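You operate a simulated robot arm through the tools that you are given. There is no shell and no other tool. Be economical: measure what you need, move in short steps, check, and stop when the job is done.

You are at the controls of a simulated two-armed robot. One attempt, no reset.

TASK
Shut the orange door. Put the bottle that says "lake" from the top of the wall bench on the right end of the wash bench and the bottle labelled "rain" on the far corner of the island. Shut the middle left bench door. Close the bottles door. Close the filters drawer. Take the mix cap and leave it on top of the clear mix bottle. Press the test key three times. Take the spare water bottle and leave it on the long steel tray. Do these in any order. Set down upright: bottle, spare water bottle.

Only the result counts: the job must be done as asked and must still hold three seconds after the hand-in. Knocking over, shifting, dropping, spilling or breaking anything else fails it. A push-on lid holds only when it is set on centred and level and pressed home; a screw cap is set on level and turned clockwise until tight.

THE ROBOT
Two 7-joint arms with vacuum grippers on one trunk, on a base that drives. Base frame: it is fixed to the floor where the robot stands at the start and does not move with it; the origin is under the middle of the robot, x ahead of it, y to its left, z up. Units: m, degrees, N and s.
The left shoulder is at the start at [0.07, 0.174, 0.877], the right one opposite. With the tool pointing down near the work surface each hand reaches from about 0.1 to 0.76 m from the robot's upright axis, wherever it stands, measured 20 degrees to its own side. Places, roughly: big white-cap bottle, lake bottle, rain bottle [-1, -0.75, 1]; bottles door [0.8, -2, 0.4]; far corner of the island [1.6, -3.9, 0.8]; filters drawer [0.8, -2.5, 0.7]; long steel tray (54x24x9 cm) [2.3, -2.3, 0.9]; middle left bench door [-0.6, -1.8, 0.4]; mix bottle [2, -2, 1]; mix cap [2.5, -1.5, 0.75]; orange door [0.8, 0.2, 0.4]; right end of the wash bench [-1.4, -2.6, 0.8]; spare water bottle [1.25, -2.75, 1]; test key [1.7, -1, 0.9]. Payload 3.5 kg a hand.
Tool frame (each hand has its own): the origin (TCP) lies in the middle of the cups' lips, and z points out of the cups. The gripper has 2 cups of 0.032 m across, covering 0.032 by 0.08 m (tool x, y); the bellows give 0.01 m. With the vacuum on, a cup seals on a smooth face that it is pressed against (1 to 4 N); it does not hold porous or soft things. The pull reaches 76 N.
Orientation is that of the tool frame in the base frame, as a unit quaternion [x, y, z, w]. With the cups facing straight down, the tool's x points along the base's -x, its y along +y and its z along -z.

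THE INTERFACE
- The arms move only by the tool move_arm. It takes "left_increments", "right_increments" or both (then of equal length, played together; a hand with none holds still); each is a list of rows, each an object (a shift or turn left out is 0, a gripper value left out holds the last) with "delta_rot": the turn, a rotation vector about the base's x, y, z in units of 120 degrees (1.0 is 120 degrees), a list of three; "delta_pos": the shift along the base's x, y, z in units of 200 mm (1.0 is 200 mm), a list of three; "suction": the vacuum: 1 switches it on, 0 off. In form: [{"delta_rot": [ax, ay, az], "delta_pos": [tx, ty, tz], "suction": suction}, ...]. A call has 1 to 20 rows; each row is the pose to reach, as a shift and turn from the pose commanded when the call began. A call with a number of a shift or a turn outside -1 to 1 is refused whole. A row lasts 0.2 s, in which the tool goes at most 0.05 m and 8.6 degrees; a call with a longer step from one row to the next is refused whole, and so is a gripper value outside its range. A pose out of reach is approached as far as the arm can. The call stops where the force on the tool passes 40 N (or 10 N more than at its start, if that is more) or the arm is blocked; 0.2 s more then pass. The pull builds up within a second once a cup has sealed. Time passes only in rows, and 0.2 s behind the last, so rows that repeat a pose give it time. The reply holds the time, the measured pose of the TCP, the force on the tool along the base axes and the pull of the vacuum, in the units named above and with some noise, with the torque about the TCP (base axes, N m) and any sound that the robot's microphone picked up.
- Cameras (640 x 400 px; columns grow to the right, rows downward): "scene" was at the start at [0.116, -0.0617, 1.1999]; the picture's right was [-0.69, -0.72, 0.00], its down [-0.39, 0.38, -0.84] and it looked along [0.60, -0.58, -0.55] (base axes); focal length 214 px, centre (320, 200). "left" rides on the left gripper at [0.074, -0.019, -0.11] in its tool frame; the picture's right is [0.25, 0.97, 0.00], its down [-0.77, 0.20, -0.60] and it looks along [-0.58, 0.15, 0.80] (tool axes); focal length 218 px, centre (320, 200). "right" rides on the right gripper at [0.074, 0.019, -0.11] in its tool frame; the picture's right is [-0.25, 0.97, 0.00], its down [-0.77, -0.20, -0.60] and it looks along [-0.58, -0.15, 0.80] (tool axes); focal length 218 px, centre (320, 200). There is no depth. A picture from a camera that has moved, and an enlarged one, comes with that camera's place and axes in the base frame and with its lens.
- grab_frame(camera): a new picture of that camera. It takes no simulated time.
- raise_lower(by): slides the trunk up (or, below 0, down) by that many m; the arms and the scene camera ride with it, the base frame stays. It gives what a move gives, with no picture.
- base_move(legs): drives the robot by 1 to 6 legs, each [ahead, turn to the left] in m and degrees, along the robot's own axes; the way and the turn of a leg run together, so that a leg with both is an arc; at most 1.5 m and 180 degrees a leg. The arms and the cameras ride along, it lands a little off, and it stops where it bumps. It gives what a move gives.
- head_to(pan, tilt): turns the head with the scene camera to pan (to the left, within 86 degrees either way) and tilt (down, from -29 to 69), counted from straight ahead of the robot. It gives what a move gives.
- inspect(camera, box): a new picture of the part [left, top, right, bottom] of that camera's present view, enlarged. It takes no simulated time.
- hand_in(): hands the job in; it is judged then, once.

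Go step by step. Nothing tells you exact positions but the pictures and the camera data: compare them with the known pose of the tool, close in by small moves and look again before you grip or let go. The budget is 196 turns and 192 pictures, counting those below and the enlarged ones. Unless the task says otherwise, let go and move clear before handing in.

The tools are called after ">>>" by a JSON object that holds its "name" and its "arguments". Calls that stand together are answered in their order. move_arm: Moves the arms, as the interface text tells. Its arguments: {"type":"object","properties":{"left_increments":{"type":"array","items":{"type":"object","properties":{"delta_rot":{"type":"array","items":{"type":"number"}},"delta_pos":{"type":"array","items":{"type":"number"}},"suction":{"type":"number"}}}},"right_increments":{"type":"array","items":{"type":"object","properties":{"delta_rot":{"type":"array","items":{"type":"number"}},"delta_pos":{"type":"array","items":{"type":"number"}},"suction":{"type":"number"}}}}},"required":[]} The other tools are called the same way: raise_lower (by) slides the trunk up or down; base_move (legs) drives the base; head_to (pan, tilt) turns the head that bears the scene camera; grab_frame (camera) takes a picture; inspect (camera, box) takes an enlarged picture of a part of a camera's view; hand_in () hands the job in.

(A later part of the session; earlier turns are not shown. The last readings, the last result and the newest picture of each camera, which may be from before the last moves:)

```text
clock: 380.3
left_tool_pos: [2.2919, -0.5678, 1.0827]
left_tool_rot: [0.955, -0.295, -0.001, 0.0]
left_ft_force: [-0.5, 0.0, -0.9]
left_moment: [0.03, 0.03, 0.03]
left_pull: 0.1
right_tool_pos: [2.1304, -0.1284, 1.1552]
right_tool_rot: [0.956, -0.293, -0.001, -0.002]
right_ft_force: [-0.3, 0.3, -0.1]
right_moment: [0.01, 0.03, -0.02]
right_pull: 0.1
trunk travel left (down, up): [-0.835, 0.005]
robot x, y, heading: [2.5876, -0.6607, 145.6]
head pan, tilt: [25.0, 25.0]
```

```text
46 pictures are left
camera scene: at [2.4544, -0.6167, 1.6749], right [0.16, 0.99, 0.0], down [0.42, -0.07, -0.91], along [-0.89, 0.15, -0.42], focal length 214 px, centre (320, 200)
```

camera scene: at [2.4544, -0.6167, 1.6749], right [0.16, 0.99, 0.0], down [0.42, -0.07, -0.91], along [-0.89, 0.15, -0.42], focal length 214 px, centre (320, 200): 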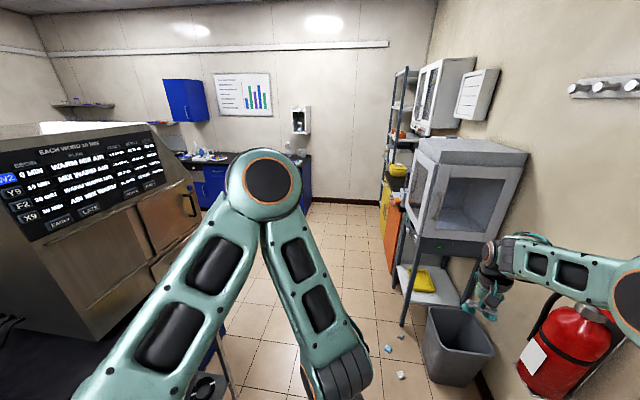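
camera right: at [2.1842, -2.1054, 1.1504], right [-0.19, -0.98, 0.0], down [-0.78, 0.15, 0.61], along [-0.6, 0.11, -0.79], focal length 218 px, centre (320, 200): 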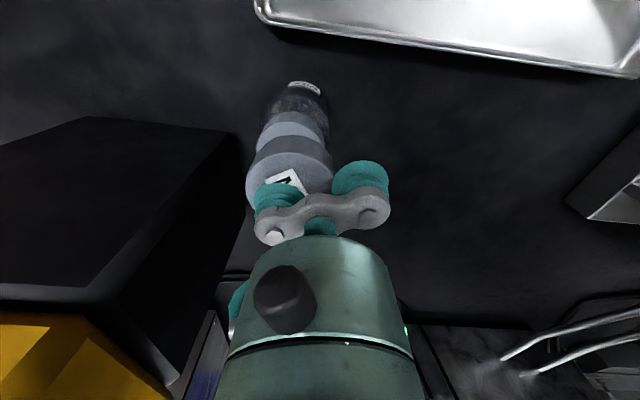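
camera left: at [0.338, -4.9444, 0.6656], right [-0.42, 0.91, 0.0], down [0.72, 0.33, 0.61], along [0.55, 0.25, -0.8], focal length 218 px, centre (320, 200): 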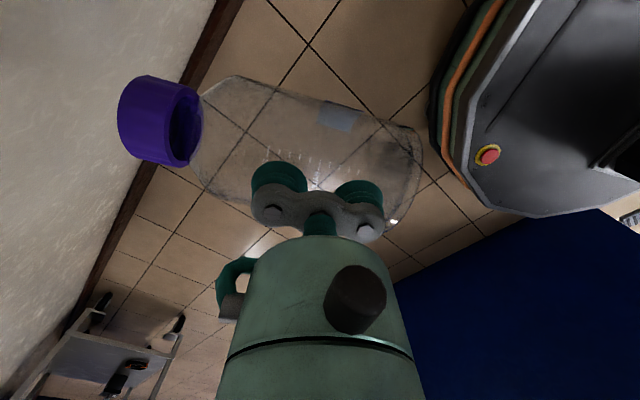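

>>> {"name": "move_arm", "arguments": {"right_increments": [{"delta_pos": [0.15, -0.1, 0]}, {"delta_pos": [0.3, -0.2, 0]}, {"delta_pos": [0.45, -0.3, 0]}, {"delta_pos": [0.6, -0.4, 0]}, {"delta_pos": [0.75, -0.5, 0]}, {"delta_pos": [0.75, -0.5, 0]}]}}

>>> {"name": "head_to", "arguments": {"pan": 60, "tilt": 42}}

>>> {"name": "grab_frame", "arguments": {"camera": "scene"}}

```text
clock: 381.7
left_tool_pos: [2.2907, -0.5668, 1.082]
left_tool_rot: [0.955, -0.295, 0.0, 0.0]
left_ft_force: [0.8, -0.2, -0.4]
left_moment: [0.0, 0.01, -0.01]
left_pull: 0.0
right_tool_pos: [2.2801, -0.2289, 1.1517]
right_tool_rot: [0.956, -0.294, -0.001, 0.0]
right_ft_force: [-0.8, 0.3, -0.1]
right_moment: [-0.02, 0.0, -0.01]
right_pull: 0.0
trunk travel left (down, up): [-0.835, 0.005]
robot x, y, heading: [2.5853, -0.6594, 145.3]
head pan, tilt: [25.0, 25.0]
```

```text
clock: 382.7
left_tool_pos: [2.2918, -0.5676, 1.0831]
left_tool_rot: [0.955, -0.295, 0.0, 0.0]
left_ft_force: [0.1, -1.4, 0.9]
left_moment: [0.01, -0.03, -0.02]
left_pull: 0.0
right_tool_pos: [2.2801, -0.2286, 1.1515]
right_tool_rot: [0.956, -0.294, -0.002, -0.001]
right_ft_force: [0.0, -0.3, 0.1]
right_moment: [-0.03, -0.02, 0.04]
right_pull: 0.1
trunk travel left (down, up): [-0.835, 0.005]
robot x, y, heading: [2.5838, -0.6597, 145.7]
head pan, tilt: [60.0, 42.0]
```

```text
45 pictures are left
camera scene: at [2.4698, -0.6679, 1.6487], right [-0.43, 0.9, 0.0], down [0.6, 0.29, -0.74], along [-0.67, -0.32, -0.67], focal length 214 px, centre (320, 200)
```

scene: 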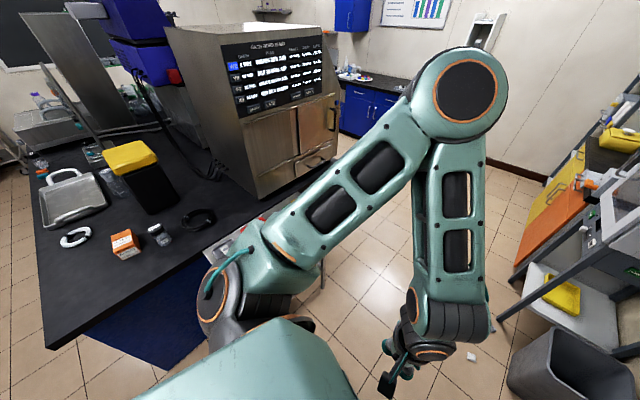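

>>> {"name": "base_move", "arguments": {"legs": [[0, 65]]}}

>>> {"name": "head_to", "arguments": {"pan": -5, "tilt": 42}}

>>> {"name": "grab_frame", "arguments": {"camera": "scene"}}

```text
clock: 385.9
left_tool_pos: [2.3784, -0.8875, 1.0822]
left_tool_rot: [0.964, 0.266, -0.001, 0.001]
left_ft_force: [0.8, -0.7, 0.6]
left_moment: [-0.02, -0.01, -0.02]
left_pull: 0.1
right_tool_pos: [2.0652, -0.755, 1.1518]
right_tool_rot: [0.964, 0.266, -0.002, 0.0]
right_ft_force: [-0.3, -0.9, 0.5]
right_moment: [-0.01, -0.01, 0.02]
right_pull: 0.2
trunk travel left (down, up): [-0.835, 0.005]
robot x, y, heading: [2.5834, -0.6564, -148.9]
head pan, tilt: [60.0, 42.0]
```

```text
clock: 387.3
left_tool_pos: [2.3785, -0.8876, 1.0826]
left_tool_rot: [0.964, 0.266, -0.002, 0.0]
left_ft_force: [-1.0, -0.2, 0.5]
left_moment: [0.0, 0.0, 0.04]
left_pull: 0.0
right_tool_pos: [2.0653, -0.7549, 1.1512]
right_tool_rot: [0.964, 0.267, -0.001, 0.0]
right_ft_force: [0.6, -0.2, 0.4]
right_moment: [0.0, -0.03, 0.01]
right_pull: 0.1
trunk travel left (down, up): [-0.835, 0.005]
robot x, y, heading: [2.5839, -0.6592, -149.1]
head pan, tilt: [-5.0, 42.0]
```

```text
44 pictures are left
camera scene: at [2.4679, -0.7222, 1.6486], right [-0.44, 0.9, 0.0], down [0.6, 0.29, -0.74], along [-0.67, -0.32, -0.67], focal length 214 px, centre (320, 200)
```

scene: 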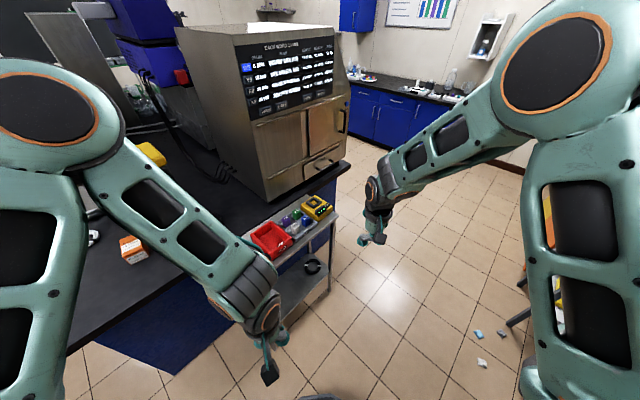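

>>> {"name": "inspect", "arguments": {"camera": "scene", "box": [250, 185, 350, 260]}}

```text
5.33 times, centred on (300, 222) of scene
camera zoom: at [2.4679, -0.7222, 1.6486], right [-0.44, 0.9, 0.0], down [0.6, 0.29, -0.74], along [-0.67, -0.32, -0.67], focal length 1144 px, centre (427, 80)
```

zoom: 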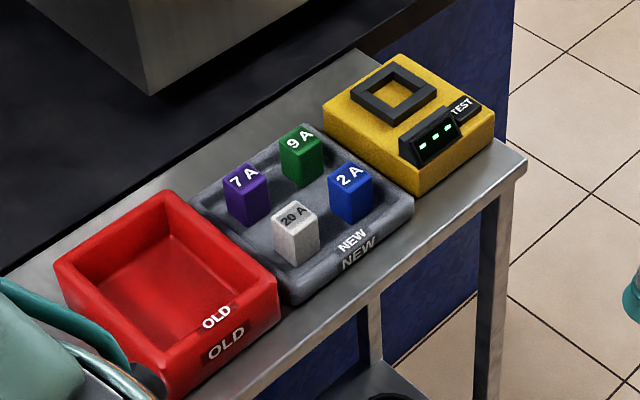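

The yellow tester on the small cart has the black TEST key. I'll move to a spot north of the cart facing it.

>>> {"name": "base_move", "arguments": {"legs": [[0, -49], [0.57, 0], [0, 88]]}}

>>> {"name": "head_to", "arguments": {"pan": -10, "tilt": 50}}

>>> {"name": "grab_frame", "arguments": {"camera": "scene"}}

>>> {"name": "grab_frame", "arguments": {"camera": "right"}}

```text
clock: 396.6
left_tool_pos: [1.9899, -0.7717, 1.0825]
left_tool_rot: [0.83, 0.558, -0.001, 0.0]
left_ft_force: [0.7, 0.0, 0.1]
left_moment: [-0.01, -0.02, -0.02]
left_pull: 0.2
right_tool_pos: [1.6619, -0.8552, 1.1518]
right_tool_rot: [0.829, 0.56, -0.002, 0.0]
right_ft_force: [0.4, 0.1, 0.1]
right_moment: [0.03, 0.01, 0.01]
right_pull: 0.1
trunk travel left (down, up): [-0.835, 0.005]
robot x, y, heading: [2.0163, -0.4672, -112.4]
head pan, tilt: [-5.0, 42.0]
```

```text
clock: 397.3
left_tool_pos: [1.9909, -0.7714, 1.0824]
left_tool_rot: [0.829, 0.559, 0.0, 0.0]
left_ft_force: [0.2, 0.1, -0.2]
left_moment: [0.04, -0.01, -0.01]
left_pull: 0.1
right_tool_pos: [1.6623, -0.8549, 1.1529]
right_tool_rot: [0.828, 0.56, -0.003, 0.0]
right_ft_force: [-0.8, 0.2, -0.6]
right_moment: [0.0, -0.02, -0.02]
right_pull: 0.1
trunk travel left (down, up): [-0.835, 0.005]
robot x, y, heading: [2.0198, -0.4646, -112.0]
head pan, tilt: [-10.0, 50.0]
```

```text
42 pictures are left
camera scene: at [1.9605, -0.5775, 1.6374], right [-0.85, 0.53, 0.0], down [0.41, 0.65, -0.64], along [-0.34, -0.54, -0.77], focal length 214 px, centre (320, 200)
```

scene: 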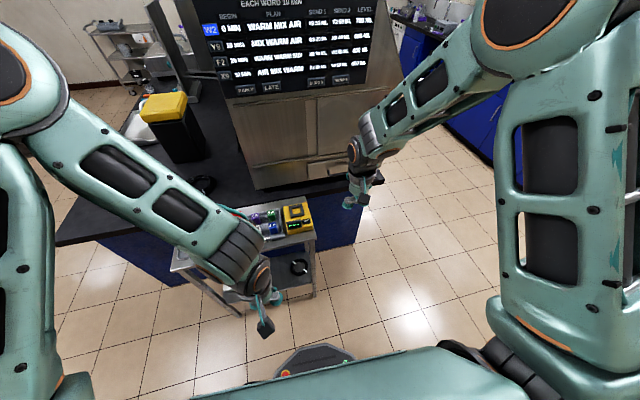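

```text
41 pictures are left
camera right: at [1.7081, -0.794, 1.262], right [0.8, -0.6, 0.0], down [-0.47, -0.64, 0.61], along [-0.36, -0.49, -0.79], focal length 218 px, centre (320, 200)
```

right: 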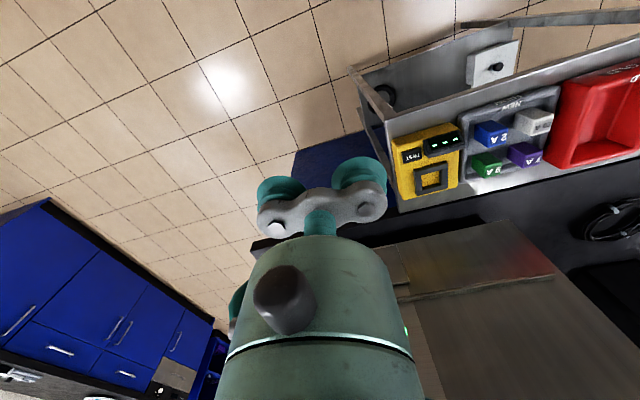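

>>> {"name": "inspect", "arguments": {"camera": "scene", "box": [260, 180, 360, 255]}}

>>> {"name": "inspect", "arguments": {"camera": "right", "box": [360, 110, 480, 200]}}

```text
5.33 times, centred on (310, 218) of scene
camera zoom: at [1.9605, -0.5775, 1.6374], right [-0.85, 0.53, 0.0], down [0.41, 0.65, -0.64], along [-0.34, -0.54, -0.77], focal length 1144 px, centre (373, 107)
```

zoom: 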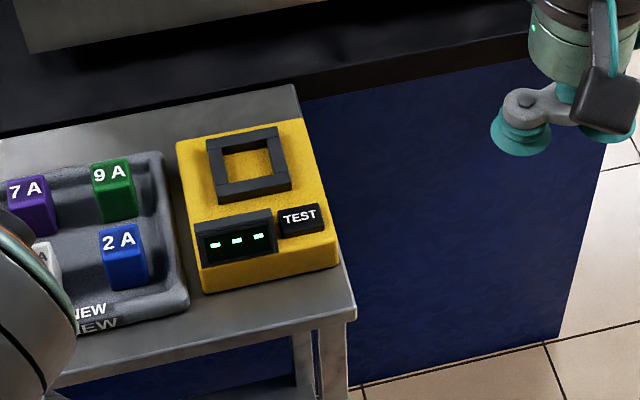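

```text
4.44 times, centred on (420, 155) of right
camera zoom: at [1.7081, -0.794, 1.262], right [0.8, -0.6, 0.0], down [-0.47, -0.64, 0.61], along [-0.36, -0.49, -0.79], focal length 970 px, centre (-124, 400)
```

zoom: 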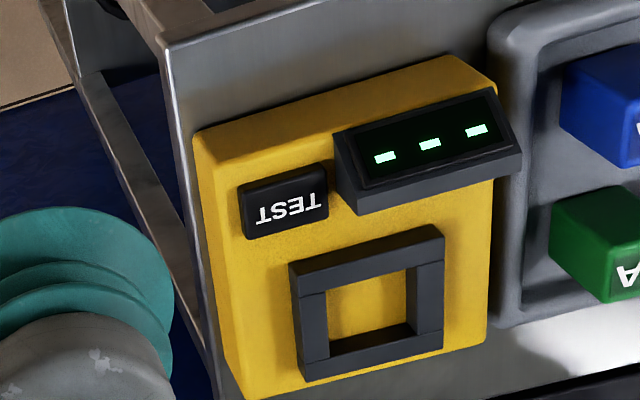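

The three views agree: the TEST key is at about (1.739, -1.040, 0.89). I'll bring the right hand's left cup above it with the vacuum off.

>>> {"name": "move_arm", "arguments": {"right_increments": [{"delta_pos": [0.06, -0.2, 0], "suction": 0}, {"delta_pos": [0.13, -0.4, 0]}, {"delta_pos": [0.2, -0.6, 0]}, {"delta_pos": [0.265, -0.8, 0]}, {"delta_pos": [0.265, -0.875, -0.2]}, {"delta_pos": [0.265, -0.875, -0.4]}, {"delta_pos": [0.265, -0.875, -0.6]}, {"delta_pos": [0.265, -0.875, -0.8]}, {"delta_pos": [0.265, -0.875, -1.0]}, {"delta_pos": [0.265, -0.875, -1.0]}]}}

>>> {"name": "inspect", "arguments": {"camera": "scene", "box": [260, 180, 360, 255]}}

>>> {"name": "grab_frame", "arguments": {"camera": "right"}}

```text
clock: 399.5
left_tool_pos: [1.9911, -0.7722, 1.0826]
left_tool_rot: [0.83, 0.558, -0.001, 0.001]
left_ft_force: [-0.5, -0.4, 0.0]
left_moment: [-0.02, 0.0, 0.0]
left_pull: 0.1
right_tool_pos: [1.7159, -1.0301, 0.9525]
right_tool_rot: [0.829, 0.559, -0.002, 0.0]
right_ft_force: [0.3, 0.6, 0.6]
right_moment: [-0.03, -0.03, 0.01]
right_pull: 0.1
trunk travel left (down, up): [-0.835, 0.005]
robot x, y, heading: [2.0149, -0.4651, -112.3]
head pan, tilt: [-10.0, 50.0]
```

```text
5.33 times, centred on (310, 218) of scene
camera zoom: at [1.961, -0.5771, 1.6374], right [-0.85, 0.53, 0.0], down [0.41, 0.65, -0.64], along [-0.34, -0.54, -0.77], focal length 1144 px, centre (373, 107)
```

zoom: 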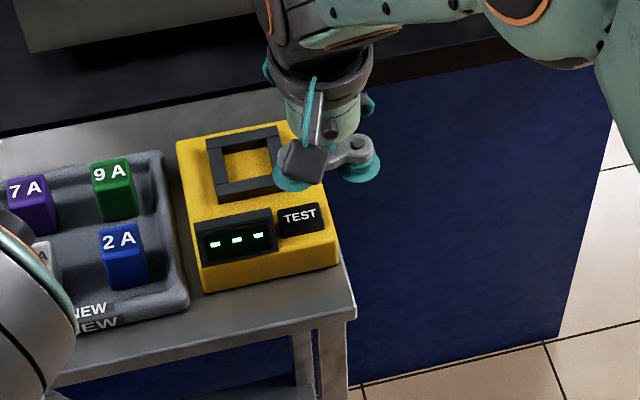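

```text
37 pictures are left
camera right: at [1.7618, -0.9688, 1.0623], right [0.8, -0.6, 0.0], down [-0.47, -0.64, 0.61], along [-0.36, -0.49, -0.79], focal length 218 px, centre (320, 200)
```

right: 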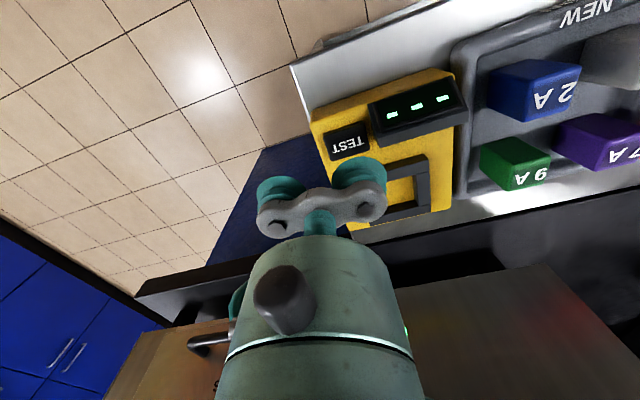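

>>> {"name": "move_arm", "arguments": {"right_increments": [{"delta_pos": [-0.035, -0.045, -0.1]}, {"delta_pos": [-0.035, -0.045, -0.2]}, {"delta_pos": [-0.035, -0.045, -0.3]}, {"delta_pos": [-0.035, -0.045, -0.36]}, {"delta_pos": [-0.035, -0.045, -0.36]}]}}

>>> {"name": "inspect", "arguments": {"camera": "scene", "box": [260, 180, 360, 255]}}

>>> {"name": "inspect", "arguments": {"camera": "right", "box": [260, 90, 460, 215]}}

```text
clock: 400.7
left_tool_pos: [1.9908, -0.7711, 1.0831]
left_tool_rot: [0.83, 0.558, -0.001, 0.0]
left_ft_force: [-0.4, 0.9, 0.7]
left_moment: [-0.01, 0.0, -0.02]
left_pull: 0.1
right_tool_pos: [1.7061, -1.0395, 0.8806]
right_tool_rot: [0.83, 0.558, -0.003, 0.001]
right_ft_force: [-3.8, -1.2, 5.3]
right_moment: [0.03, -0.13, -0.08]
right_pull: 0.1
trunk travel left (down, up): [-0.835, 0.005]
robot x, y, heading: [2.0181, -0.4693, -112.2]
head pan, tilt: [-10.0, 50.0]
heard: click
```

```text
5.33 times, centred on (310, 218) of scene
camera zoom: at [1.9602, -0.5766, 1.6375], right [-0.85, 0.53, 0.0], down [0.41, 0.65, -0.64], along [-0.34, -0.54, -0.77], focal length 1144 px, centre (373, 107)
```

zoom: 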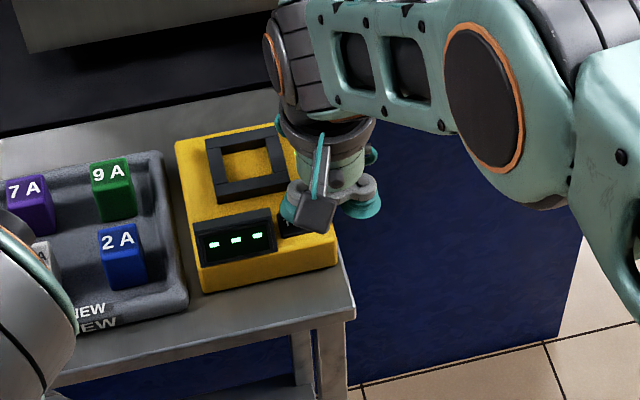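

```text
3.20 times, centred on (360, 152) of right
camera zoom: at [1.7528, -0.9774, 0.9903], right [0.8, -0.6, 0.0], down [-0.47, -0.64, 0.61], along [-0.36, -0.49, -0.79], focal length 698 px, centre (192, 352)
```

zoom: 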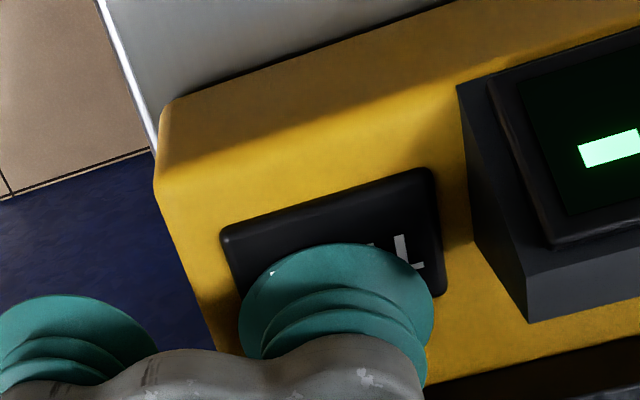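

One click heard, so the key is pressed once. I'll lift off fully and press again.

>>> {"name": "move_arm", "arguments": {"right_increments": [{"delta_pos": [0, 0, 0.06]}, {"delta_pos": [0, 0, 0.12]}, {"delta_pos": [0, 0, 0.12]}, {"delta_pos": [0, 0, 0.12]}]}}

>>> {"name": "move_arm", "arguments": {"right_increments": [{"delta_pos": [0, 0, -0.06]}, {"delta_pos": [0, 0, -0.1]}, {"delta_pos": [0, 0, -0.12]}, {"delta_pos": [0, 0, -0.12]}]}}

```text
clock: 401.7
left_tool_pos: [1.9905, -0.7707, 1.084]
left_tool_rot: [0.829, 0.559, -0.002, 0.0]
left_ft_force: [0.9, -0.2, 0.4]
left_moment: [0.0, 0.0, 0.02]
left_pull: 0.0
right_tool_pos: [1.7084, -1.0391, 0.904]
right_tool_rot: [0.828, 0.56, -0.002, 0.001]
right_ft_force: [-0.2, -0.3, 0.1]
right_moment: [-0.02, 0.03, -0.01]
right_pull: 0.0
trunk travel left (down, up): [-0.835, 0.005]
robot x, y, heading: [2.0161, -0.466, -112.4]
head pan, tilt: [-10.0, 50.0]
```

```text
clock: 402.7
left_tool_pos: [1.9915, -0.771, 1.0821]
left_tool_rot: [0.829, 0.559, -0.001, 0.0]
left_ft_force: [-0.2, 0.0, 0.4]
left_moment: [0.01, 0.01, 0.02]
left_pull: 0.0
right_tool_pos: [1.7071, -1.038, 0.8822]
right_tool_rot: [0.829, 0.56, -0.003, 0.0]
right_ft_force: [-2.4, 1.3, 4.6]
right_moment: [-0.02, -0.11, 0.01]
right_pull: 0.0
trunk travel left (down, up): [-0.835, 0.005]
robot x, y, heading: [2.0203, -0.4702, -112.0]
head pan, tilt: [-10.0, 50.0]
heard: click
```

Second click. I'll do it once more.

>>> {"name": "move_arm", "arguments": {"right_increments": [{"delta_pos": [0, 0, 0.06]}, {"delta_pos": [0, 0, 0.12]}, {"delta_pos": [0, 0, 0.12]}, {"delta_pos": [0, 0, 0.12]}]}}

>>> {"name": "move_arm", "arguments": {"right_increments": [{"delta_pos": [0, 0, -0.06]}, {"delta_pos": [0, 0, -0.1]}, {"delta_pos": [0, 0, -0.12]}, {"delta_pos": [0, 0, -0.12]}]}}

>>> {"name": "move_arm", "arguments": {"right_increments": [{"delta_pos": [0, 0, 0.1]}, {"delta_pos": [0, 0.05, 0.3]}, {"delta_pos": [-0.05, 0.1, 0.5]}, {"delta_pos": [-0.1, 0.2, 0.7]}, {"delta_pos": [-0.1, 0.35, 0.9]}, {"delta_pos": [-0.1, 0.5, 1.0]}]}}

>>> {"name": "inspect", "arguments": {"camera": "scene", "box": [240, 170, 360, 260]}}

```text
clock: 403.7
left_tool_pos: [1.9902, -0.7736, 1.0826]
left_tool_rot: [0.829, 0.559, -0.001, 0.001]
left_ft_force: [0.1, 0.3, -0.5]
left_moment: [0.0, -0.03, 0.0]
left_pull: 0.1
right_tool_pos: [1.7081, -1.0373, 0.9035]
right_tool_rot: [0.829, 0.56, -0.002, 0.001]
right_ft_force: [-0.4, -0.9, -1.6]
right_moment: [-0.03, 0.0, 0.02]
right_pull: 0.1
trunk travel left (down, up): [-0.835, 0.005]
robot x, y, heading: [2.0189, -0.4644, -112.3]
head pan, tilt: [-10.0, 50.0]
```

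```text
clock: 404.7
left_tool_pos: [1.9885, -0.7722, 1.0827]
left_tool_rot: [0.83, 0.558, -0.002, 0.001]
left_ft_force: [-0.6, -0.4, -0.1]
left_moment: [0.02, 0.01, 0.0]
left_pull: 0.1
right_tool_pos: [1.7071, -1.0386, 0.8804]
right_tool_rot: [0.829, 0.559, -0.003, 0.0]
right_ft_force: [-4.3, -0.4, 5.2]
right_moment: [0.01, -0.11, -0.07]
right_pull: 0.1
trunk travel left (down, up): [-0.835, 0.005]
robot x, y, heading: [2.0189, -0.4694, -112.3]
head pan, tilt: [-10.0, 50.0]
heard: click
```

```text
clock: 406.1
left_tool_pos: [1.9906, -0.7703, 1.0833]
left_tool_rot: [0.829, 0.559, -0.001, 0.001]
left_ft_force: [-0.3, 0.4, 0.3]
left_moment: [-0.01, 0.01, -0.05]
left_pull: 0.0
right_tool_pos: [1.69, -0.9359, 1.0791]
right_tool_rot: [0.829, 0.56, -0.002, 0.0]
right_ft_force: [-0.3, 0.8, 0.2]
right_moment: [-0.02, 0.0, 0.02]
right_pull: 0.1
trunk travel left (down, up): [-0.835, 0.005]
robot x, y, heading: [2.0186, -0.4608, -112.1]
head pan, tilt: [-10.0, 50.0]
```

```text
4.44 times, centred on (300, 215) of scene
camera zoom: at [1.9603, -0.5752, 1.6375], right [-0.85, 0.53, 0.0], down [0.41, 0.65, -0.64], along [-0.34, -0.55, -0.77], focal length 953 px, centre (409, 133)
```

zoom: 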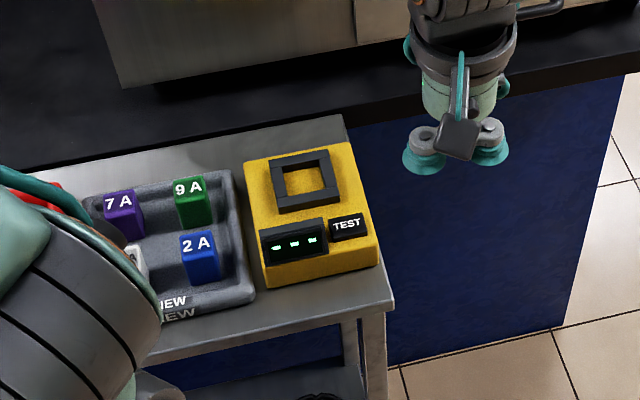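

Three clicks heard and the tester hasn't moved. Next are the bottles door and the filters drawer, so I'll drive round to the island's west face.

>>> {"name": "base_move", "arguments": {"legs": [[0, -66], [1.42, 0], [0, 71], [1.42, 0], [0, 88]]}}

>>> {"name": "head_to", "arguments": {"pan": 0, "tilt": 40}}

>>> {"name": "grab_frame", "arguments": {"camera": "scene"}}

```text
clock: 429.4
left_tool_pos: [0.4386, -1.8624, 1.0817]
left_tool_rot: [0.187, 0.982, -0.001, 0.001]
left_ft_force: [0.3, -0.8, 1.0]
left_moment: [-0.04, -0.01, 0.02]
left_pull: 0.2
right_tool_pos: [0.6095, -2.1614, 1.077]
right_tool_rot: [0.185, 0.983, -0.001, 0.001]
right_ft_force: [-0.5, 0.3, 0.2]
right_moment: [0.0, -0.03, -0.02]
right_pull: 0.1
trunk travel left (down, up): [-0.835, 0.005]
robot x, y, heading: [0.1301, -1.835, -21.6]
head pan, tilt: [-10.0, 50.0]
```

```text
clock: 430.2
left_tool_pos: [0.4382, -1.8613, 1.0831]
left_tool_rot: [0.187, 0.982, -0.001, 0.001]
left_ft_force: [0.9, -0.2, -1.2]
left_moment: [0.0, 0.02, 0.03]
left_pull: 0.0
right_tool_pos: [0.6092, -2.1596, 1.078]
right_tool_rot: [0.184, 0.983, -0.001, 0.002]
right_ft_force: [0.1, 0.5, 0.8]
right_moment: [-0.02, 0.01, -0.01]
right_pull: 0.1
trunk travel left (down, up): [-0.835, 0.005]
robot x, y, heading: [0.1315, -1.8353, -21.4]
head pan, tilt: [0.0, 40.0]
```

```text
33 pictures are left
camera scene: at [0.2596, -1.8862, 1.6515], right [-0.37, -0.93, 0.0], down [-0.6, 0.24, -0.77], along [0.71, -0.28, -0.64], focal length 214 px, centre (320, 200)
```

scene: 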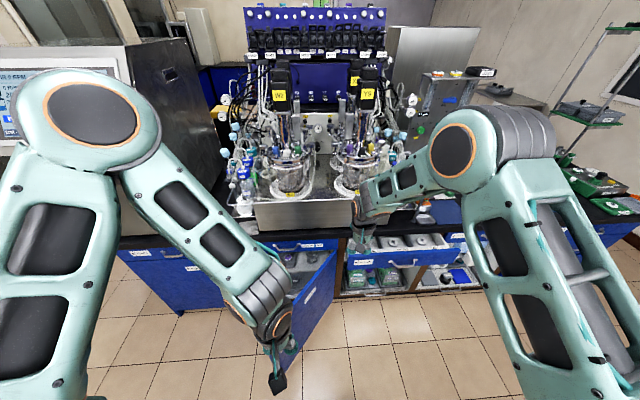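

Both the open door and the drawer are in front of me. I'll lower the trunk so the left hand can push the door shut.

>>> {"name": "raise_lower", "arguments": {"by": -0.4}}

>>> {"name": "raise_lower", "arguments": {"by": -0.13}}

>>> {"name": "move_arm", "arguments": {"left_increments": [{"delta_pos": [0.1, -0.15, 0]}, {"delta_pos": [0.2, -0.3, 0]}, {"delta_pos": [0.35, -0.45, 0]}, {"delta_pos": [0.5, -0.5, 0]}, {"delta_pos": [0.65, -0.5, 0]}, {"delta_pos": [0.65, -0.5, 0]}]}}

>>> {"name": "grab_frame", "arguments": {"camera": "scene"}}

```text
clock: 434.0
left_tool_pos: [0.4375, -1.8626, 0.6824]
left_tool_rot: [0.187, 0.982, 0.0, 0.001]
left_ft_force: [0.1, 0.6, 0.6]
left_moment: [-0.02, 0.0, 0.02]
left_pull: 0.0
right_tool_pos: [0.6077, -2.1613, 0.6787]
right_tool_rot: [0.185, 0.983, -0.001, 0.002]
right_ft_force: [0.0, 0.4, -1.1]
right_moment: [0.0, -0.04, 0.01]
right_pull: 0.0
trunk travel left (down, up): [-0.435, 0.405]
robot x, y, heading: [0.1318, -1.8386, -21.6]
head pan, tilt: [0.0, 40.0]
```

```text
clock: 435.6
left_tool_pos: [0.4389, -1.8609, 0.5524]
left_tool_rot: [0.186, 0.982, 0.0, 0.001]
left_ft_force: [-0.4, 0.3, -0.2]
left_moment: [-0.01, 0.03, 0.05]
left_pull: 0.0
right_tool_pos: [0.6088, -2.161, 0.5475]
right_tool_rot: [0.185, 0.983, -0.002, 0.002]
right_ft_force: [-0.3, 0.1, 0.1]
right_moment: [-0.01, 0.01, -0.01]
right_pull: 0.1
trunk travel left (down, up): [-0.305, 0.535]
robot x, y, heading: [0.133, -1.8348, -21.6]
head pan, tilt: [0.0, 40.0]
```

```text
clock: 437.0
left_tool_pos: [0.5696, -1.9626, 0.5529]
left_tool_rot: [0.187, 0.982, 0.001, 0.001]
left_ft_force: [-0.2, -0.1, 0.3]
left_moment: [-0.01, -0.03, 0.0]
left_pull: 0.1
right_tool_pos: [0.6082, -2.1598, 0.5487]
right_tool_rot: [0.185, 0.983, -0.001, 0.002]
right_ft_force: [0.5, 0.1, 0.0]
right_moment: [-0.01, -0.02, -0.01]
right_pull: 0.0
trunk travel left (down, up): [-0.305, 0.535]
robot x, y, heading: [0.1298, -1.8391, -21.7]
head pan, tilt: [0.0, 40.0]
```

```text
32 pictures are left
camera scene: at [0.2594, -1.8864, 1.1215], right [-0.37, -0.93, 0.0], down [-0.6, 0.24, -0.77], along [0.71, -0.28, -0.64], focal length 214 px, centre (320, 200)
```

scene: 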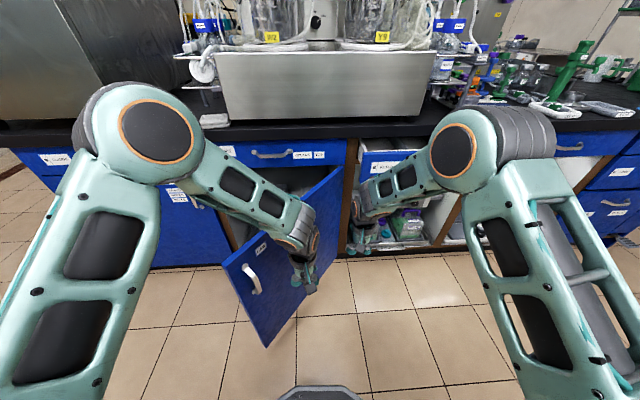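

>>> {"name": "move_arm", "arguments": {"left_increments": [{"delta_pos": [0.15, 0.07, 0]}, {"delta_pos": [0.3, 0.14, 0]}, {"delta_pos": [0.45, 0.22, 0]}, {"delta_pos": [0.6, 0.32, 0]}, {"delta_pos": [0.75, 0.42, 0]}, {"delta_pos": [0.95, 0.5, 0]}]}}

>>> {"name": "base_move", "arguments": {"legs": [[0.1, 3], [0.08, 3]]}}

>>> {"name": "grab_frame", "arguments": {"camera": "scene"}}

```text
clock: 438.4
left_tool_pos: [0.759, -1.862, 0.5539]
left_tool_rot: [0.186, 0.982, 0.0, 0.0]
left_ft_force: [-0.7, 0.5, -0.2]
left_moment: [0.0, 0.01, 0.02]
left_pull: 0.0
right_tool_pos: [0.6086, -2.1602, 0.5474]
right_tool_rot: [0.185, 0.983, -0.001, 0.001]
right_ft_force: [-0.4, -0.6, 0.2]
right_moment: [0.0, -0.01, -0.03]
right_pull: 0.1
trunk travel left (down, up): [-0.305, 0.535]
robot x, y, heading: [0.1324, -1.8386, -21.5]
head pan, tilt: [0.0, 40.0]
```

```text
clock: 440.2
left_tool_pos: [0.9323, -1.8588, 0.5527]
left_tool_rot: [0.137, 0.991, 0.0, 0.0]
left_ft_force: [-0.1, 0.1, -0.3]
left_moment: [0.01, 0.03, 0.0]
left_pull: 0.0
right_tool_pos: [0.8139, -2.1695, 0.5467]
right_tool_rot: [0.135, 0.991, -0.001, 0.0]
right_ft_force: [0.7, 0.1, 0.6]
right_moment: [0.02, 0.0, -0.02]
right_pull: 0.1
trunk travel left (down, up): [-0.305, 0.535]
robot x, y, heading: [0.3062, -1.895, -16.1]
head pan, tilt: [0.0, 40.0]
```

```text
31 pictures are left
camera scene: at [0.4391, -1.9328, 1.1213], right [-0.27, -0.96, 0.0], down [-0.62, 0.18, -0.77], along [0.74, -0.21, -0.64], focal length 214 px, centre (320, 200)
```

scene: 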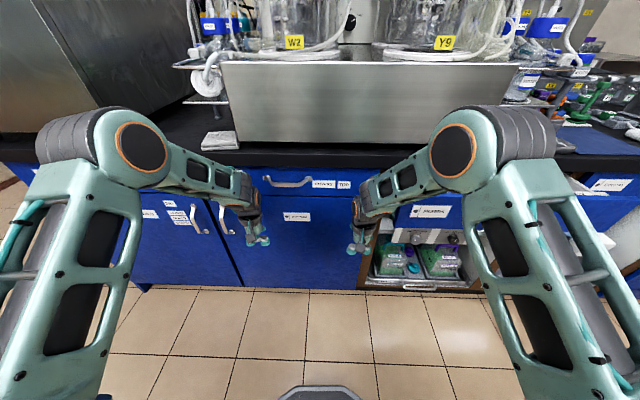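

>>> {"name": "move_arm", "arguments": {"left_increments": [{"delta_pos": [0.07, -0.02, 0]}, {"delta_pos": [0.14, -0.04, 0]}, {"delta_pos": [0.21, -0.06, 0]}, {"delta_pos": [0.28, -0.08, 0]}]}}

>>> {"name": "inspect", "arguments": {"camera": "scene", "box": [170, 150, 470, 310]}}

```text
clock: 441.0
left_tool_pos: [0.9614, -1.8682, 0.5539]
left_tool_rot: [0.14, 0.99, -0.001, -0.005]
left_ft_force: [-21.2, 4.8, 10.0]
left_moment: [-0.77, -2.42, -0.36]
left_pull: 0.1
right_tool_pos: [0.811, -2.1673, 0.5507]
right_tool_rot: [0.134, 0.991, 0.0, 0.004]
right_ft_force: [-0.2, -0.4, 0.2]
right_moment: [0.0, 0.04, 0.02]
right_pull: 0.2
trunk travel left (down, up): [-0.305, 0.535]
robot x, y, heading: [0.3028, -1.8961, -15.9]
head pan, tilt: [0.0, 40.0]
stopped in row 3 (left hand): the force on the tool passed its limit at 52 N (the readings are from after the stop); the commanded pose is now the measured one
```

```text
2.13 times, centred on (320, 230) of scene
camera zoom: at [0.434, -1.9317, 1.1223], right [-0.27, -0.96, 0.0], down [-0.62, 0.17, -0.77], along [0.74, -0.21, -0.64], focal length 458 px, centre (320, 136)
```

zoom: 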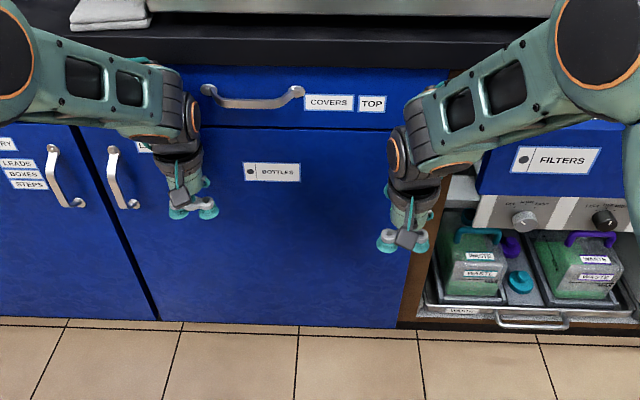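

The bottles door is shut. I'll back off, shift south in front of the filters drawer, and pitch the right tool forward to push it squarely.

>>> {"name": "base_move", "arguments": {"legs": [[-0.3, 0], [0, -54], [0.34, 0], [0, 52]]}}

>>> {"name": "raise_lower", "arguments": {"by": 0.21}}

>>> {"name": "move_arm", "arguments": {"right_increments": [{"delta_rot": [-0.021, -0.065, 0], "delta_pos": [-0.1, 0, 0]}, {"delta_rot": [-0.042, -0.13, 0], "delta_pos": [-0.2, 0, 0]}, {"delta_rot": [-0.063, -0.195, 0], "delta_pos": [-0.3, 0, 0]}, {"delta_rot": [-0.084, -0.26, 0], "delta_pos": [-0.3, 0, 0]}, {"delta_rot": [-0.105, -0.325, 0], "delta_pos": [-0.3, 0, 0]}, {"delta_rot": [-0.126, -0.39, 0], "delta_pos": [-0.3, 0, 0]}, {"delta_rot": [-0.147, -0.455, 0], "delta_pos": [-0.3, 0, 0]}, {"delta_rot": [-0.168, -0.52, 0], "delta_pos": [-0.3, 0, 0]}, {"delta_rot": [-0.19, -0.585, 0], "delta_pos": [-0.3, 0, 0]}, {"delta_rot": [-0.211, -0.65, 0], "delta_pos": [-0.3, 0, 0]}, {"delta_rot": [-0.232, -0.713, 0], "delta_pos": [-0.3, 0, 0]}]}}

>>> {"name": "grab_frame", "arguments": {"camera": "scene"}}

```text
clock: 448.0
left_tool_pos: [0.6309, -2.5573, 0.5534]
left_tool_rot: [0.5, 0.866, -0.005, -0.005]
left_ft_force: [0.6, 0.2, 0.2]
left_moment: [-0.04, 0.03, -0.01]
left_pull: 0.1
right_tool_pos: [0.3255, -2.6679, 0.5479]
right_tool_rot: [0.486, 0.874, -0.001, 0.001]
right_ft_force: [0.4, 0.2, 0.0]
right_moment: [-0.04, 0.01, 0.0]
right_pull: 0.1
trunk travel left (down, up): [-0.305, 0.535]
robot x, y, heading: [0.1391, -2.1188, -58.7]
head pan, tilt: [0.0, 40.0]
stopped in leg 4: the robot was blocked; the commanded pose is now the measured one
```

```text
clock: 450.3
left_tool_pos: [0.6304, -2.5576, 0.762]
left_tool_rot: [0.5, 0.866, -0.005, -0.005]
left_ft_force: [-1.4, -0.2, -0.2]
left_moment: [0.0, 0.03, 0.02]
left_pull: 0.0
right_tool_pos: [0.3252, -2.6677, 0.7573]
right_tool_rot: [0.487, 0.874, -0.002, 0.001]
right_ft_force: [-0.1, -0.3, 0.0]
right_moment: [-0.02, 0.05, 0.05]
right_pull: 0.0
trunk travel left (down, up): [-0.515, 0.325]
robot x, y, heading: [0.14, -2.119, -58.8]
head pan, tilt: [0.0, 40.0]
```

```text
clock: 452.7
left_tool_pos: [0.6311, -2.5584, 0.7628]
left_tool_rot: [0.499, 0.866, -0.005, -0.006]
left_ft_force: [0.0, -0.7, -0.4]
left_moment: [-0.04, 0.02, 0.06]
left_pull: 0.2
right_tool_pos: [0.2648, -2.6679, 0.7585]
right_tool_rot: [0.345, 0.615, 0.134, 0.696]
right_ft_force: [0.0, -0.4, 0.4]
right_moment: [0.0, -0.02, 0.0]
right_pull: 0.1
trunk travel left (down, up): [-0.515, 0.325]
robot x, y, heading: [0.1391, -2.1242, -58.8]
head pan, tilt: [0.0, 40.0]
```

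```text
29 pictures are left
camera scene: at [0.2104, -2.2387, 1.3315], right [-0.86, -0.52, 0.0], down [-0.33, 0.55, -0.77], along [0.4, -0.65, -0.64], focal length 214 px, centre (320, 200)
```

scene: 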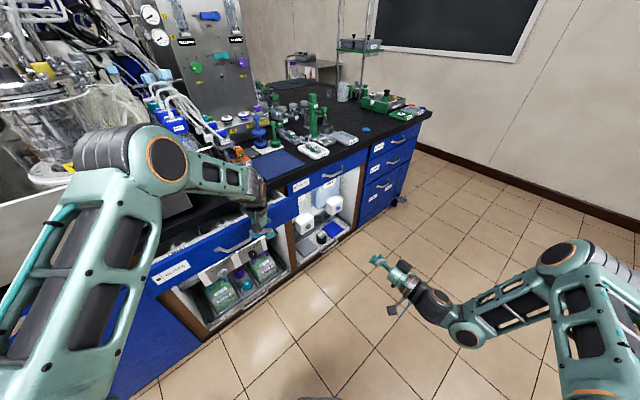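

The left wrist bumped the drawer front during the turn; nothing appears to have shifted. I'll back off first, finish the turn, and aim the right tool squarely at the drawer.

>>> {"name": "base_move", "arguments": {"legs": [[-0.2, 0], [0, 40]]}}

>>> {"name": "move_arm", "arguments": {"right_increments": [{"delta_rot": [0, 0, -0.066]}, {"delta_rot": [0, 0, -0.132]}, {"delta_rot": [0, 0, -0.198]}, {"delta_rot": [0, 0, -0.264]}, {"delta_rot": [0, 0, -0.33]}, {"delta_rot": [0, 0, -0.33]}], "left_increments": [{"delta_pos": [-0.1, 0.05, 0.05]}, {"delta_pos": [-0.2, 0.1, 0.1]}, {"delta_pos": [-0.3, 0.15, 0.2]}, {"delta_pos": [-0.45, 0.2, 0.3]}, {"delta_pos": [-0.6, 0.2, 0.4]}, {"delta_pos": [-0.75, 0.2, 0.5]}]}}

>>> {"name": "grab_frame", "arguments": {"camera": "scene"}}

```text
clock: 456.2
left_tool_pos: [0.6887, -1.9546, 0.7614]
left_tool_rot: [0.165, 0.986, -0.006, -0.003]
left_ft_force: [0.7, -0.4, -0.8]
left_moment: [-0.01, -0.02, 0.02]
left_pull: 0.0
right_tool_pos: [0.4833, -2.2763, 0.7586]
right_tool_rot: [0.108, 0.698, 0.369, 0.604]
right_ft_force: [0.3, -0.1, 0.0]
right_moment: [-0.02, -0.01, -0.03]
right_pull: 0.1
trunk travel left (down, up): [-0.515, 0.325]
robot x, y, heading: [0.0356, -1.9492, -18.1]
head pan, tilt: [0.0, 40.0]
```

```text
clock: 457.6
left_tool_pos: [0.5355, -1.9134, 0.8637]
left_tool_rot: [0.166, 0.986, -0.005, -0.003]
left_ft_force: [-0.3, 0.1, -0.9]
left_moment: [-0.02, -0.02, 0.0]
left_pull: 0.1
right_tool_pos: [0.4834, -2.277, 0.759]
right_tool_rot: [0.339, 0.62, 0.142, 0.693]
right_ft_force: [-0.4, 0.6, 0.8]
right_moment: [0.0, -0.01, 0.01]
right_pull: 0.0
trunk travel left (down, up): [-0.515, 0.325]
robot x, y, heading: [0.032, -1.9499, -17.9]
head pan, tilt: [0.0, 40.0]
```

```text
28 pictures are left
camera scene: at [0.1606, -1.9892, 1.3317], right [-0.31, -0.95, 0.0], down [-0.61, 0.2, -0.77], along [0.73, -0.24, -0.64], focal length 214 px, centre (320, 200)
```

scene: 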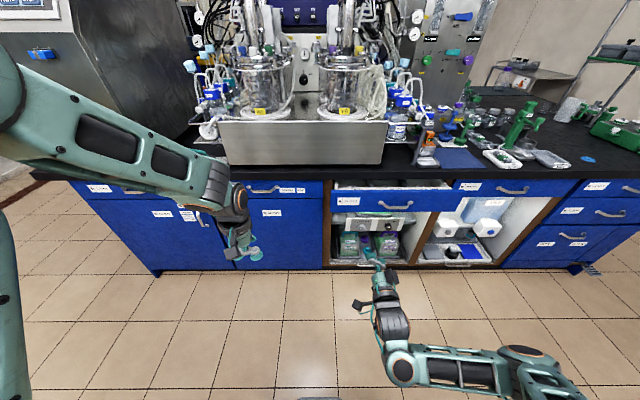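

The right tool faces the drawer squarely, left of its handle. I'll drive ahead to push it in.

>>> {"name": "base_move", "arguments": {"legs": [[0.3, 0]]}}

>>> {"name": "base_move", "arguments": {"legs": [[0.12, 0]]}}

>>> {"name": "grab_frame", "arguments": {"camera": "scene"}}

```text
clock: 459.6
left_tool_pos: [0.8261, -2.0116, 0.8619]
left_tool_rot: [0.168, 0.986, -0.007, -0.003]
left_ft_force: [0.6, 0.4, 0.6]
left_moment: [-0.03, 0.02, 0.0]
left_pull: 0.1
right_tool_pos: [0.7711, -2.3736, 0.7576]
right_tool_rot: [0.339, 0.62, 0.142, 0.693]
right_ft_force: [0.6, 0.4, -1.2]
right_moment: [0.01, -0.02, -0.01]
right_pull: 0.1
trunk travel left (down, up): [-0.515, 0.325]
robot x, y, heading: [0.3192, -2.0395, -18.1]
head pan, tilt: [0.0, 40.0]
```

```text
clock: 460.8
left_tool_pos: [0.8997, -2.034, 0.8628]
left_tool_rot: [0.167, 0.986, -0.003, -0.012]
left_ft_force: [-3.2, 2.1, 0.6]
left_moment: [-0.16, -0.38, 0.07]
left_pull: 0.1
right_tool_pos: [0.8519, -2.3983, 0.7589]
right_tool_rot: [0.339, 0.62, 0.141, 0.693]
right_ft_force: [-6.8, 0.7, 3.9]
right_moment: [0.04, 0.06, 0.04]
right_pull: 0.1
trunk travel left (down, up): [-0.515, 0.325]
robot x, y, heading: [0.4028, -2.068, -18.3]
head pan, tilt: [0.0, 40.0]
stopped in leg 1: the force on the tool passed its limit at 147 N (the readings are from after the stop); the commanded pose is now the measured one
```

```text
27 pictures are left
camera scene: at [0.5312, -2.1105, 1.3318], right [-0.31, -0.95, 0.0], down [-0.61, 0.2, -0.77], along [0.73, -0.24, -0.64], focal length 214 px, centre (320, 200)
```

scene: 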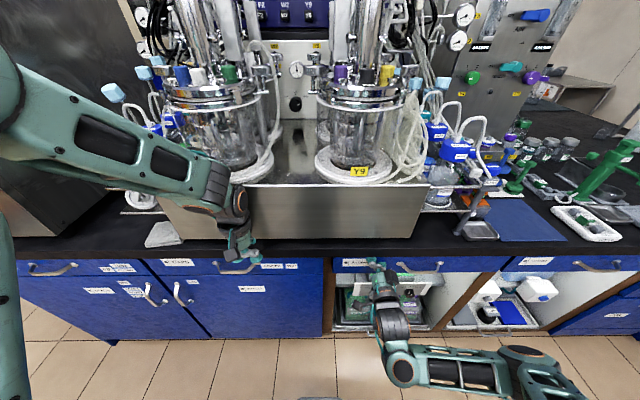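

>>> {"name": "inspect", "arguments": {"camera": "scene", "box": [200, 210, 460, 340]}}

```text
2.46 times, centred on (330, 275) of scene
camera zoom: at [0.5312, -2.1105, 1.3318], right [-0.31, -0.95, 0.0], down [-0.61, 0.2, -0.77], along [0.73, -0.24, -0.64], focal length 528 px, centre (295, 15)
```

zoom: 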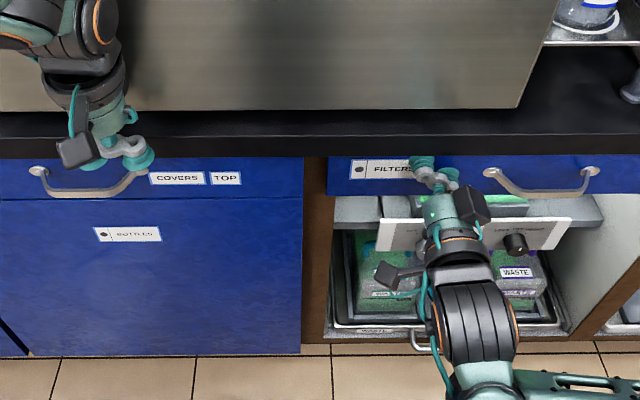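

>>> {"name": "move_arm", "arguments": {"right_increments": [{"delta_pos": [0.03, -0.01, 0]}, {"delta_pos": [0.06, -0.02, 0]}, {"delta_pos": [0.1, -0.03, 0]}, {"delta_pos": [0.14, -0.045, 0]}]}}

>>> {"name": "base_move", "arguments": {"legs": [[-0.3, 0]]}}

>>> {"name": "inspect", "arguments": {"camera": "scene", "box": [180, 140, 500, 300]}}

```text
clock: 461.2
left_tool_pos: [0.9, -2.0344, 0.8631]
left_tool_rot: [0.169, 0.986, -0.003, -0.011]
left_ft_force: [-0.1, -0.4, 0.4]
left_moment: [0.02, -0.03, -0.03]
left_pull: 0.0
right_tool_pos: [0.8525, -2.3999, 0.7588]
right_tool_rot: [0.34, 0.621, 0.143, 0.692]
right_ft_force: [-29.6, 6.2, 11.5]
right_moment: [0.14, 0.31, 0.1]
right_pull: 0.0
trunk travel left (down, up): [-0.515, 0.325]
robot x, y, heading: [0.4053, -2.0656, -18.4]
head pan, tilt: [0.0, 40.0]
stopped in row 2 (right hand): the force on the tool passed its limit at 48 N (the readings are from after the stop); the commanded pose is now the measured one
```

```text
clock: 463.3
left_tool_pos: [0.6199, -1.9432, 0.8622]
left_tool_rot: [0.171, 0.985, -0.004, -0.012]
left_ft_force: [0.5, 0.2, 0.6]
left_moment: [0.02, -0.02, 0.0]
left_pull: 0.0
right_tool_pos: [0.5735, -2.3092, 0.7555]
right_tool_rot: [0.34, 0.622, 0.141, 0.691]
right_ft_force: [-0.5, -0.1, -0.1]
right_moment: [0.0, 0.01, -0.02]
right_pull: 0.0
trunk travel left (down, up): [-0.515, 0.325]
robot x, y, heading: [0.1239, -1.9711, -18.5]
head pan, tilt: [0.0, 40.0]
```

```text
2.00 times, centred on (340, 220) of scene
camera zoom: at [0.2506, -2.0181, 1.3316], right [-0.32, -0.95, 0.0], down [-0.61, 0.2, -0.77], along [0.73, -0.24, -0.64], focal length 429 px, centre (280, 160)
```

zoom: 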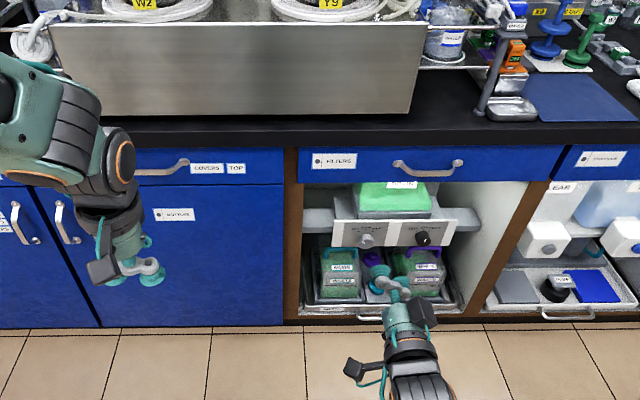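

The filters drawer is shut. I'll restore the right tool to pointing down, raise the trunk and look for the spare water bottle.

>>> {"name": "move_arm", "arguments": {"right_increments": [{"delta_rot": [-0.003, 0.064, 0.021], "delta_pos": [-0.1, 0.03, 0]}, {"delta_rot": [-0.005, 0.127, 0.042], "delta_pos": [-0.2, 0.06, 0]}, {"delta_rot": [-0.008, 0.19, 0.064], "delta_pos": [-0.3, 0.1, 0]}, {"delta_rot": [-0.01, 0.253, 0.085], "delta_pos": [-0.3, 0.1, 0]}, {"delta_rot": [-0.013, 0.316, 0.106], "delta_pos": [-0.3, 0.1, 0]}, {"delta_rot": [-0.015, 0.38, 0.127], "delta_pos": [-0.3, 0.1, 0]}, {"delta_rot": [-0.018, 0.443, 0.148], "delta_pos": [-0.3, 0.1, 0]}, {"delta_rot": [-0.02, 0.506, 0.169], "delta_pos": [-0.3, 0.1, 0]}, {"delta_rot": [-0.023, 0.57, 0.19], "delta_pos": [-0.3, 0.1, 0]}, {"delta_rot": [-0.025, 0.633, 0.212], "delta_pos": [-0.3, 0.1, 0]}, {"delta_rot": [-0.028, 0.696, 0.233], "delta_pos": [-0.3, 0.1, 0]}, {"delta_rot": [-0.03, 0.759, 0.254], "delta_pos": [-0.3, 0.1, 0]}]}}

>>> {"name": "raise_lower", "arguments": {"by": 0.32}}

>>> {"name": "head_to", "arguments": {"pan": -25, "tilt": 32}}

>>> {"name": "grab_frame", "arguments": {"camera": "scene"}}

```text
clock: 465.2
left_tool_pos: [0.6204, -1.944, 0.8612]
left_tool_rot: [0.17, 0.985, -0.003, -0.013]
left_ft_force: [-0.2, 0.2, 0.4]
left_moment: [0.0, 0.0, -0.01]
left_pull: 0.1
right_tool_pos: [0.5134, -2.2777, 0.7319]
right_tool_rot: [0.234, 0.945, 0.051, 0.221]
right_ft_force: [21.6, 25.6, -2.8]
right_moment: [-2.38, 1.53, -4.21]
right_pull: 0.0
right hand out of reach, approached as far as the arm can: row 8, 9
trunk travel left (down, up): [-0.515, 0.325]
robot x, y, heading: [0.1209, -1.9776, -18.6]
head pan, tilt: [0.0, 40.0]
stopped in row 9 (right hand): the force on the tool passed its limit at 140 N (the readings are from after the stop); the commanded pose is now the measured one
```

```text
clock: 465.7
left_tool_pos: [0.619, -1.9435, 0.8675]
left_tool_rot: [0.169, 0.985, -0.003, -0.012]
left_ft_force: [-0.6, -0.2, -0.6]
left_moment: [-0.02, 0.05, -0.02]
left_pull: 0.1
right_tool_pos: [0.5134, -2.2762, 0.737]
right_tool_rot: [0.235, 0.945, 0.051, 0.221]
right_ft_force: [10.4, 15.4, -2.5]
right_moment: [-1.48, 0.58, -2.41]
right_pull: 0.1
trunk travel left (down, up): [-0.521, 0.319]
robot x, y, heading: [0.1231, -1.9802, -18.6]
head pan, tilt: [0.0, 40.0]
stopped: the force on the tool passed its limit at 45 N (the readings are from after the stop); the commanded pose is now the measured one
```

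```text
clock: 466.6
left_tool_pos: [0.6198, -1.9437, 0.867]
left_tool_rot: [0.17, 0.985, -0.003, -0.013]
left_ft_force: [0.2, 0.2, 0.7]
left_moment: [0.0, 0.0, -0.04]
left_pull: 0.0
right_tool_pos: [0.5146, -2.276, 0.7373]
right_tool_rot: [0.234, 0.946, 0.05, 0.221]
right_ft_force: [15.8, 27.4, -8.5]
right_moment: [-2.78, 0.43, -4.14]
right_pull: 0.0
trunk travel left (down, up): [-0.521, 0.319]
robot x, y, heading: [0.1244, -1.9774, -18.2]
head pan, tilt: [-25.0, 32.0]
```

```text
24 pictures are left
camera scene: at [0.2361, -2.0529, 1.3497], right [-0.69, -0.73, 0.0], down [-0.39, 0.36, -0.85], along [0.62, -0.58, -0.53], focal length 214 px, centre (320, 200)
```

scene: 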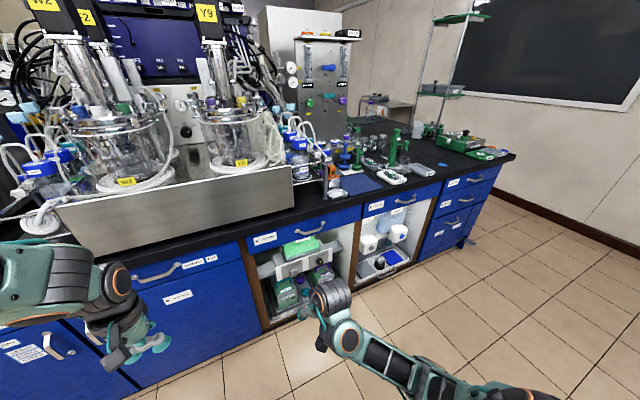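

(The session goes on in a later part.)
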